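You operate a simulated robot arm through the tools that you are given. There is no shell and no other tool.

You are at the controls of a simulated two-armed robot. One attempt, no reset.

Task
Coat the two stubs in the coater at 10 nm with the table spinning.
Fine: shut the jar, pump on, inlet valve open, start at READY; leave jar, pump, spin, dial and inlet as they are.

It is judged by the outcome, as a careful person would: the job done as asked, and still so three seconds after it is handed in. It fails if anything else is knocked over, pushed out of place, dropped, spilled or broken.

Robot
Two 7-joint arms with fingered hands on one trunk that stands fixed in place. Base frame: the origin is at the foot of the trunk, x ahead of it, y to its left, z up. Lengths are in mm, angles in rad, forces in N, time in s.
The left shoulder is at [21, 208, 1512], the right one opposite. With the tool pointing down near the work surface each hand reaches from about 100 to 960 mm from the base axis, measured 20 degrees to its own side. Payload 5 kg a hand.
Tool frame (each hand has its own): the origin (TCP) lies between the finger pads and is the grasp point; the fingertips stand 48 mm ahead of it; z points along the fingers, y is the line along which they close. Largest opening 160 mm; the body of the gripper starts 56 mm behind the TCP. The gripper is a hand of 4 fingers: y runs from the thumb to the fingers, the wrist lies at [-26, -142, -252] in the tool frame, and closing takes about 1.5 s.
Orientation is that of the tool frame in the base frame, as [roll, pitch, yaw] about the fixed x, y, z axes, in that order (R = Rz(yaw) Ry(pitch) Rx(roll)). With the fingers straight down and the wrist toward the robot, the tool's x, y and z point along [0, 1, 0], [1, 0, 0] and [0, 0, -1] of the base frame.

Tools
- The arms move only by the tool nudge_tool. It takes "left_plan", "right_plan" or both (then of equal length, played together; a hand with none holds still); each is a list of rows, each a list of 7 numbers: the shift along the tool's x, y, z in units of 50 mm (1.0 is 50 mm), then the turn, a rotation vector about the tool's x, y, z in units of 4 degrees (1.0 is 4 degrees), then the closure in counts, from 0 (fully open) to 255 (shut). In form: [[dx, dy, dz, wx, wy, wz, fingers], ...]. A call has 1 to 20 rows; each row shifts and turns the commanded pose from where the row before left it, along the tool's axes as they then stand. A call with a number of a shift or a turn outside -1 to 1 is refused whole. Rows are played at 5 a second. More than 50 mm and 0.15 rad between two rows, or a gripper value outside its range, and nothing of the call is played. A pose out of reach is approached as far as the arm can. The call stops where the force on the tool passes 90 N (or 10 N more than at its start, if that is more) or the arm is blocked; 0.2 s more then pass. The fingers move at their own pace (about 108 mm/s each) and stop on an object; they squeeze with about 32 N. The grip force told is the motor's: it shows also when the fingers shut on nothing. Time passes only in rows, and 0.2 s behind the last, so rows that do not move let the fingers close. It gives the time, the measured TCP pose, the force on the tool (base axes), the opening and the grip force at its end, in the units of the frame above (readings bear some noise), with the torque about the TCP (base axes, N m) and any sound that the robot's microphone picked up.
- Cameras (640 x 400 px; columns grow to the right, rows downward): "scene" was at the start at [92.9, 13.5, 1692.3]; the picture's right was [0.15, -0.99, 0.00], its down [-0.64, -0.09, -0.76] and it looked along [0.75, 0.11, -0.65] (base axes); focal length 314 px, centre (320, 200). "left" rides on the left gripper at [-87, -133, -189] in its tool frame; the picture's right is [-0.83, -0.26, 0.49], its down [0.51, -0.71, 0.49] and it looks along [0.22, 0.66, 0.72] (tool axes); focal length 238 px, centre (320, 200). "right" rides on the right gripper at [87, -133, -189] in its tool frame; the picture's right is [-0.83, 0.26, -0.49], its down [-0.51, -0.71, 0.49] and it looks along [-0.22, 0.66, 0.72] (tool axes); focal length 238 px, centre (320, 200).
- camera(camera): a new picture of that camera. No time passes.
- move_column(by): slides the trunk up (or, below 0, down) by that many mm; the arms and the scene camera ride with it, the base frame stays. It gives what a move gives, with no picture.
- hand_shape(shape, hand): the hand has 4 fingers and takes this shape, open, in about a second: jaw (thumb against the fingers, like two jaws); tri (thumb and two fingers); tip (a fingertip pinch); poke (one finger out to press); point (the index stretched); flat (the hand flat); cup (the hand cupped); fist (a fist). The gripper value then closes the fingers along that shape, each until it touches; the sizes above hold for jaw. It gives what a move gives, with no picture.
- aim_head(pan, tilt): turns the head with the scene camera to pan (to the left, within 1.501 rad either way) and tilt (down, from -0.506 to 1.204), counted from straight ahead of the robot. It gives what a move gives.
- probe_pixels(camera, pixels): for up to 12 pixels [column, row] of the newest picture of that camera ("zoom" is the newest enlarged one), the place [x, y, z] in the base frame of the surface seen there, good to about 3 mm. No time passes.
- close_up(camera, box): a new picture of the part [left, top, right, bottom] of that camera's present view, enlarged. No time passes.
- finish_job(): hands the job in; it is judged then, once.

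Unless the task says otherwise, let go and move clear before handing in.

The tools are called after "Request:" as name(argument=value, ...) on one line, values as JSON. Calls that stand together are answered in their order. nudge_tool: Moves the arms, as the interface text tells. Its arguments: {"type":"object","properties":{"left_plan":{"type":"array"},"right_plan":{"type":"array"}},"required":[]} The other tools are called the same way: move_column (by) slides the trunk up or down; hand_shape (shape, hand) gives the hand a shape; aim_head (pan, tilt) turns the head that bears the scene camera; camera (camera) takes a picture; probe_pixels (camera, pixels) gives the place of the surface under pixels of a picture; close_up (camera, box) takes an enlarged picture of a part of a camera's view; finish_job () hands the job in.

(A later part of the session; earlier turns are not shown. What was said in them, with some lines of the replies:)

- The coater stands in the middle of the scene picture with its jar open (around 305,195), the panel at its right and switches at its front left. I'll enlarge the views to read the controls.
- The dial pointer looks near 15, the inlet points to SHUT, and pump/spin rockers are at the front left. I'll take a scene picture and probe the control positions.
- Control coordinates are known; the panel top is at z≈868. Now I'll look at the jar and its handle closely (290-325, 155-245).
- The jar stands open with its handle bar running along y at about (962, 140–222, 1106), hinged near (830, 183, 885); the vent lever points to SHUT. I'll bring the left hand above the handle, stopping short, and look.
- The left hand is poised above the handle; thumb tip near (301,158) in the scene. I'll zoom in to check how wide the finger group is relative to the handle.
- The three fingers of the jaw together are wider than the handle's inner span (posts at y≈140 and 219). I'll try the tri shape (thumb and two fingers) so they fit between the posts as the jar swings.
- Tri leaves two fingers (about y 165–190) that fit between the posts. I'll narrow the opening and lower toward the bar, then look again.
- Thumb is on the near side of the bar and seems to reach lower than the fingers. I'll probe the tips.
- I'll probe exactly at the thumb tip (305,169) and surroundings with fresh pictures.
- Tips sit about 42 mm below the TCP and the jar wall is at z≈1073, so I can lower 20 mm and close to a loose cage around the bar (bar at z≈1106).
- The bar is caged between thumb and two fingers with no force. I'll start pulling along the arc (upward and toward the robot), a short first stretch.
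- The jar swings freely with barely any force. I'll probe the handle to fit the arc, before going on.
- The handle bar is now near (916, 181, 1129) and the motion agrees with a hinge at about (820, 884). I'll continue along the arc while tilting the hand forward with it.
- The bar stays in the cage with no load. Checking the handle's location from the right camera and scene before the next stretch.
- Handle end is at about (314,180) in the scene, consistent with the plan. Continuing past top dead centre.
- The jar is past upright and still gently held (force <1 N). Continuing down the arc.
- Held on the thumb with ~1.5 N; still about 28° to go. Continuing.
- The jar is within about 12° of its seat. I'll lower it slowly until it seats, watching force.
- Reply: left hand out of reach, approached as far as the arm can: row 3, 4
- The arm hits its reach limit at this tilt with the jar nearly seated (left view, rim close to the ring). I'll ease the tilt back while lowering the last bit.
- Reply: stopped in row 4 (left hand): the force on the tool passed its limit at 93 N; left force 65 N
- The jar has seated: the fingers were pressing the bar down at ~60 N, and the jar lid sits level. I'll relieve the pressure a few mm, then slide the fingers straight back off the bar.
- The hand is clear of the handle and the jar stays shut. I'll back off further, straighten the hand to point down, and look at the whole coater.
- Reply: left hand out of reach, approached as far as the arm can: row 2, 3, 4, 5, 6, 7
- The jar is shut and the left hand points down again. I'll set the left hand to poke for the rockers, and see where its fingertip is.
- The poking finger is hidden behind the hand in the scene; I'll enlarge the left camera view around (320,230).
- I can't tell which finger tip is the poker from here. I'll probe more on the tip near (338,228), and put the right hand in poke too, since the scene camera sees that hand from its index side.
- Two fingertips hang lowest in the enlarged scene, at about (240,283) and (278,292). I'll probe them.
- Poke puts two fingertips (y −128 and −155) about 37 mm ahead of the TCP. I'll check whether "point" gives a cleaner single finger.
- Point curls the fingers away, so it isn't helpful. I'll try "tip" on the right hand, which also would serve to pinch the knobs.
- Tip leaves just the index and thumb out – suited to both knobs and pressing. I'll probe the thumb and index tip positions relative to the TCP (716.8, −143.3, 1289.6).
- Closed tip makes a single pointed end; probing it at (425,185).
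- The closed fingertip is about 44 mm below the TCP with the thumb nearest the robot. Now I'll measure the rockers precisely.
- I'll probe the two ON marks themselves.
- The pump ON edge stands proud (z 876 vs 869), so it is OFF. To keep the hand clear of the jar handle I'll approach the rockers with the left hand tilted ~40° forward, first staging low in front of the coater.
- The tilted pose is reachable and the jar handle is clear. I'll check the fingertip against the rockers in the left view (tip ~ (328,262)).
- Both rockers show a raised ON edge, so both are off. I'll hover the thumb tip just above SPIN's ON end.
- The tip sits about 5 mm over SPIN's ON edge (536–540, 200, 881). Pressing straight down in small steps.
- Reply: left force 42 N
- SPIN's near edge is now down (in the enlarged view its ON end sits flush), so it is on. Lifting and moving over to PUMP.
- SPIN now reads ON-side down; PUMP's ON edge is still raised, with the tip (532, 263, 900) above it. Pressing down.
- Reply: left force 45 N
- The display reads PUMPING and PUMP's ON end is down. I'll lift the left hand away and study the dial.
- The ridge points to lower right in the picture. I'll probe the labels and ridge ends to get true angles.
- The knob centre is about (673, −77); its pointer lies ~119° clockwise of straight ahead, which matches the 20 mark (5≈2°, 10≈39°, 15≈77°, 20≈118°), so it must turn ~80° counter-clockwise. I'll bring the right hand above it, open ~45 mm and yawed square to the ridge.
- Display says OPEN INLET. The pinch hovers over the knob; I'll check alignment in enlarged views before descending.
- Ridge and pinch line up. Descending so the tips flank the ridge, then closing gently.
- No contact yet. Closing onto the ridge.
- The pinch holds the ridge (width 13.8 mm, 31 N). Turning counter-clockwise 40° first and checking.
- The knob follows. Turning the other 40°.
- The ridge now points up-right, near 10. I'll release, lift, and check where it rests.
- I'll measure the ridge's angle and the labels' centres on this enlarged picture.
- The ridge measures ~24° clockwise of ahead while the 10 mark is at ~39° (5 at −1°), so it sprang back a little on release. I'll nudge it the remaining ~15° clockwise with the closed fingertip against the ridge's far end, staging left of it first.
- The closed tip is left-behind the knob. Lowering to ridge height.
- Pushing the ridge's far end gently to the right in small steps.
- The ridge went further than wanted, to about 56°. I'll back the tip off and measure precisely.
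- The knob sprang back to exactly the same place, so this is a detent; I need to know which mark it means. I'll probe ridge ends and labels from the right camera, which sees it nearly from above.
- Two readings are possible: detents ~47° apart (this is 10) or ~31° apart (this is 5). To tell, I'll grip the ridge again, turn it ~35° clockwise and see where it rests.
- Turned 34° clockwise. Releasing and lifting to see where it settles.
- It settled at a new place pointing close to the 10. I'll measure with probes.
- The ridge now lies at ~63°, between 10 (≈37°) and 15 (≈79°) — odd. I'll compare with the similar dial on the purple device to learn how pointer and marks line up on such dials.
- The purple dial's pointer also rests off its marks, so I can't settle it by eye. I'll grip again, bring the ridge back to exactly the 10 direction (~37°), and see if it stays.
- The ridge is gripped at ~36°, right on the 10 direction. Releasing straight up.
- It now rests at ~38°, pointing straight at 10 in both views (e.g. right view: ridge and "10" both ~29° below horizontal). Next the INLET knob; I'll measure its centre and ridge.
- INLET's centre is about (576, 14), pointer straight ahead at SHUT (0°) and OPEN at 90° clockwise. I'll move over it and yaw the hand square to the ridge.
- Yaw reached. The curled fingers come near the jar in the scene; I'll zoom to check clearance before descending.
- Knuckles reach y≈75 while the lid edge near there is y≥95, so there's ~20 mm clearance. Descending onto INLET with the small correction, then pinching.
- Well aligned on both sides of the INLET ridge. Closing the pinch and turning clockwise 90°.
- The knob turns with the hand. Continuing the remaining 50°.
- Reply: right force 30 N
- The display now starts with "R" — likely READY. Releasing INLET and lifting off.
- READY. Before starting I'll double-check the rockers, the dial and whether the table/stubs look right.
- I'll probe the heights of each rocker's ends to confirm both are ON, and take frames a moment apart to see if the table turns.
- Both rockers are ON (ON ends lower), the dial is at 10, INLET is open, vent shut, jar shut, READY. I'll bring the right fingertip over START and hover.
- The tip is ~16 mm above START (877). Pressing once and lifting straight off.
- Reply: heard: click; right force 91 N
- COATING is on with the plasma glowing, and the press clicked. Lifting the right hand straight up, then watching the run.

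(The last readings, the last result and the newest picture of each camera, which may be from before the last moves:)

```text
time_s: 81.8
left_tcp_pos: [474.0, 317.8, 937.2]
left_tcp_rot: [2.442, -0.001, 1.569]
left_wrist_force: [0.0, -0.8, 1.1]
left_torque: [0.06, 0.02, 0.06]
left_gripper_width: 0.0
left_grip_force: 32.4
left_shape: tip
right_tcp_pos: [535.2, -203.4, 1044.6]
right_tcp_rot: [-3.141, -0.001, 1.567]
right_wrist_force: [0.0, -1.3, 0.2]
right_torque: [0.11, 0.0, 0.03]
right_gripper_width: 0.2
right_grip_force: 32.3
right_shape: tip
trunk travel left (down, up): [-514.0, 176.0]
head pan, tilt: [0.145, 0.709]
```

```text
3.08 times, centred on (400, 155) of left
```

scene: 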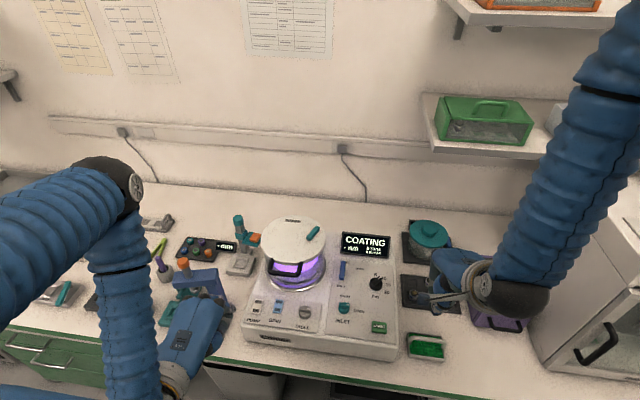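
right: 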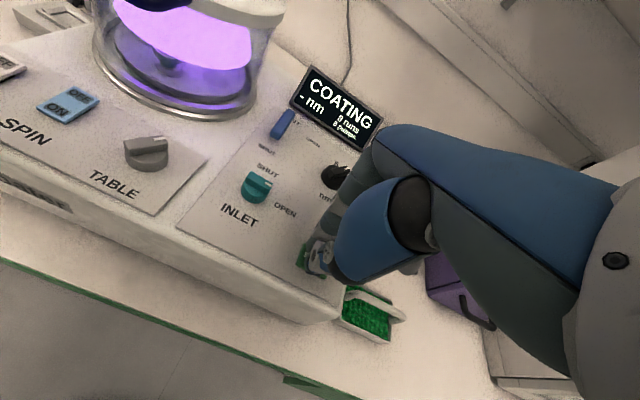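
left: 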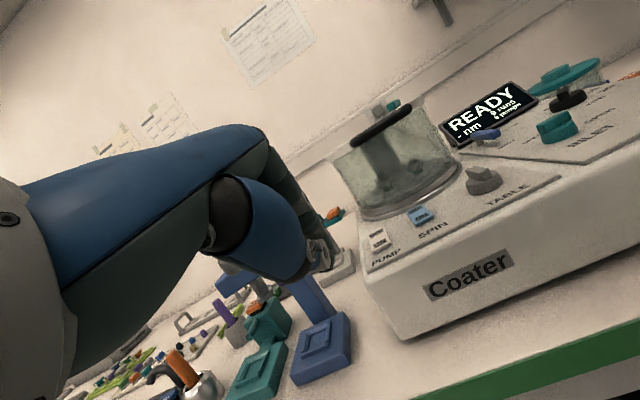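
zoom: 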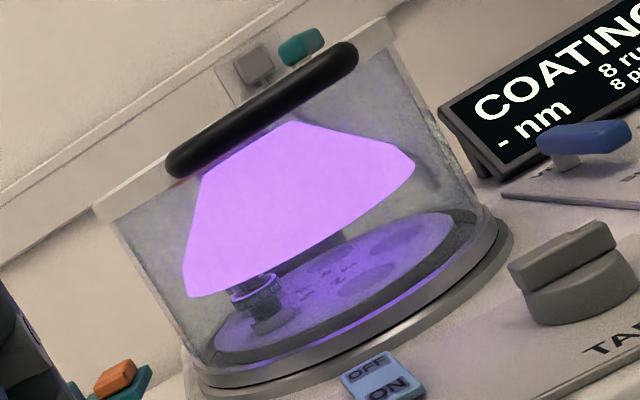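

The stubs have moved round and the TABLE knob is turning, so the table is spinning while it coats. I'll wait with the hands still.

Request:
nudge_tool(right_plan=[[0, 0, 0, 0, 0, 0, 255], [0, 0, 0, 0, 0, 0, 255], [0, 0, 0, 0, 0, 0, 255], [0, 0, 0, 0, 0, 0, 255], [0, 0, 0, 0, 0, 0, 255], [0, 0, 0, 0, 0, 0, 255], [0, 0, 0, 0, 0, 0, 255], [0, 0, 0, 0, 0, 0, 255], [0, 0, 0, 0, 0, 0, 255], [0, 0, 0, 0, 0, 0, 255], [0, 0, 0, 0, 0, 0, 255], [0, 0, 0, 0, 0, 0, 255], [0, 0, 0, 0, 0, 0, 255], [0, 0, 0, 0, 0, 0, 255], [0, 0, 0, 0, 0, 0, 255], [0, 0, 0, 0, 0, 0, 255], [0, 0, 0, 0, 0, 0, 255], [0, 0, 0, 0, 0, 0, 255], [0, 0, 0, 0, 0, 0, 255], [0, 0, 0, 0, 0, 0, 255]])

Request:
close_up(camera="scene", box=[240, 220, 400, 340])

Request:
close_up(camera="left", box=[325, 90, 475, 220])

```text
time_s: 86.0
left_tcp_pos: [474.0, 318.4, 936.7]
left_tcp_rot: [2.442, 0.0, 1.568]
left_wrist_force: [-0.3, 0.0, 0.4]
left_torque: [0.0, -0.04, 0.0]
left_gripper_width: 0.0
left_grip_force: 32.3
left_shape: tip
right_tcp_pos: [536.7, -203.5, 1043.6]
right_tcp_rot: [3.14, 0.001, 1.563]
right_wrist_force: [-0.1, 0.6, 0.1]
right_torque: [0.01, -0.01, 0.05]
right_gripper_width: 0.1
right_grip_force: 32.4
right_shape: tip
trunk travel left (down, up): [-514.0, 176.0]
head pan, tilt: [0.145, 0.709]
```

```text
3.33 times, centred on (320, 280) of scene
```

zoom: 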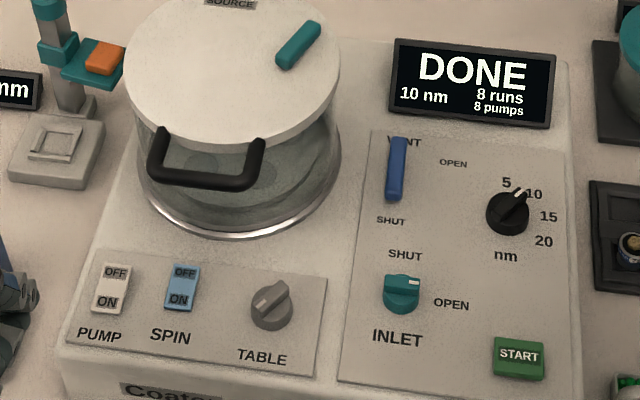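

```text
3.08 times, centred on (400, 155) of left
```

zoom: 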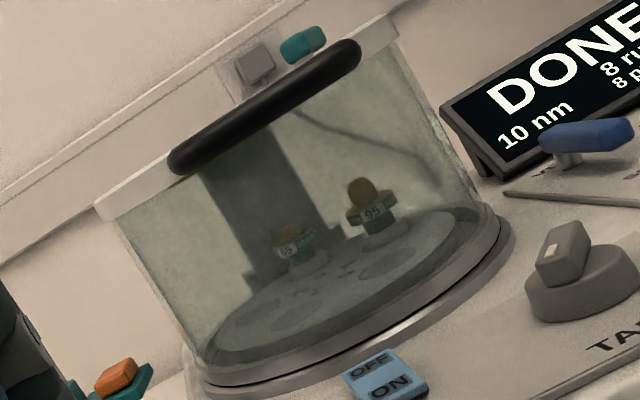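

The display reads DONE, 10 nm, with both stubs now gold and all the controls as set. Both hands are clear and touching nothing, so I'm handing in.

Request:
finish_job()

```text
The job is handed in.
```

Both stubs are coated: the coater's display reads DONE at 10 nm. They came out gold, and the table turned during the coating. I handed the job in.

- **As left:** The jar is shut, the pump and spin switches are on, and the inlet is open. The dial is at 10, and both hands are clear.
- **The dial:** It was set to 20 at the start. It took a few tries to get the pointer to rest squarely on 10, all before I pressed START. Only one run and one pump cycle were used.
- **Closing the jar:** The left hand pressed on the jar handle with about 90 N as the jar seated, which tripped the force limit and stopped the move. The jar looked level and undamaged afterwards.

I saw nothing else knocked or moved, but I did not inspect the rest of the bench closely before handing in.
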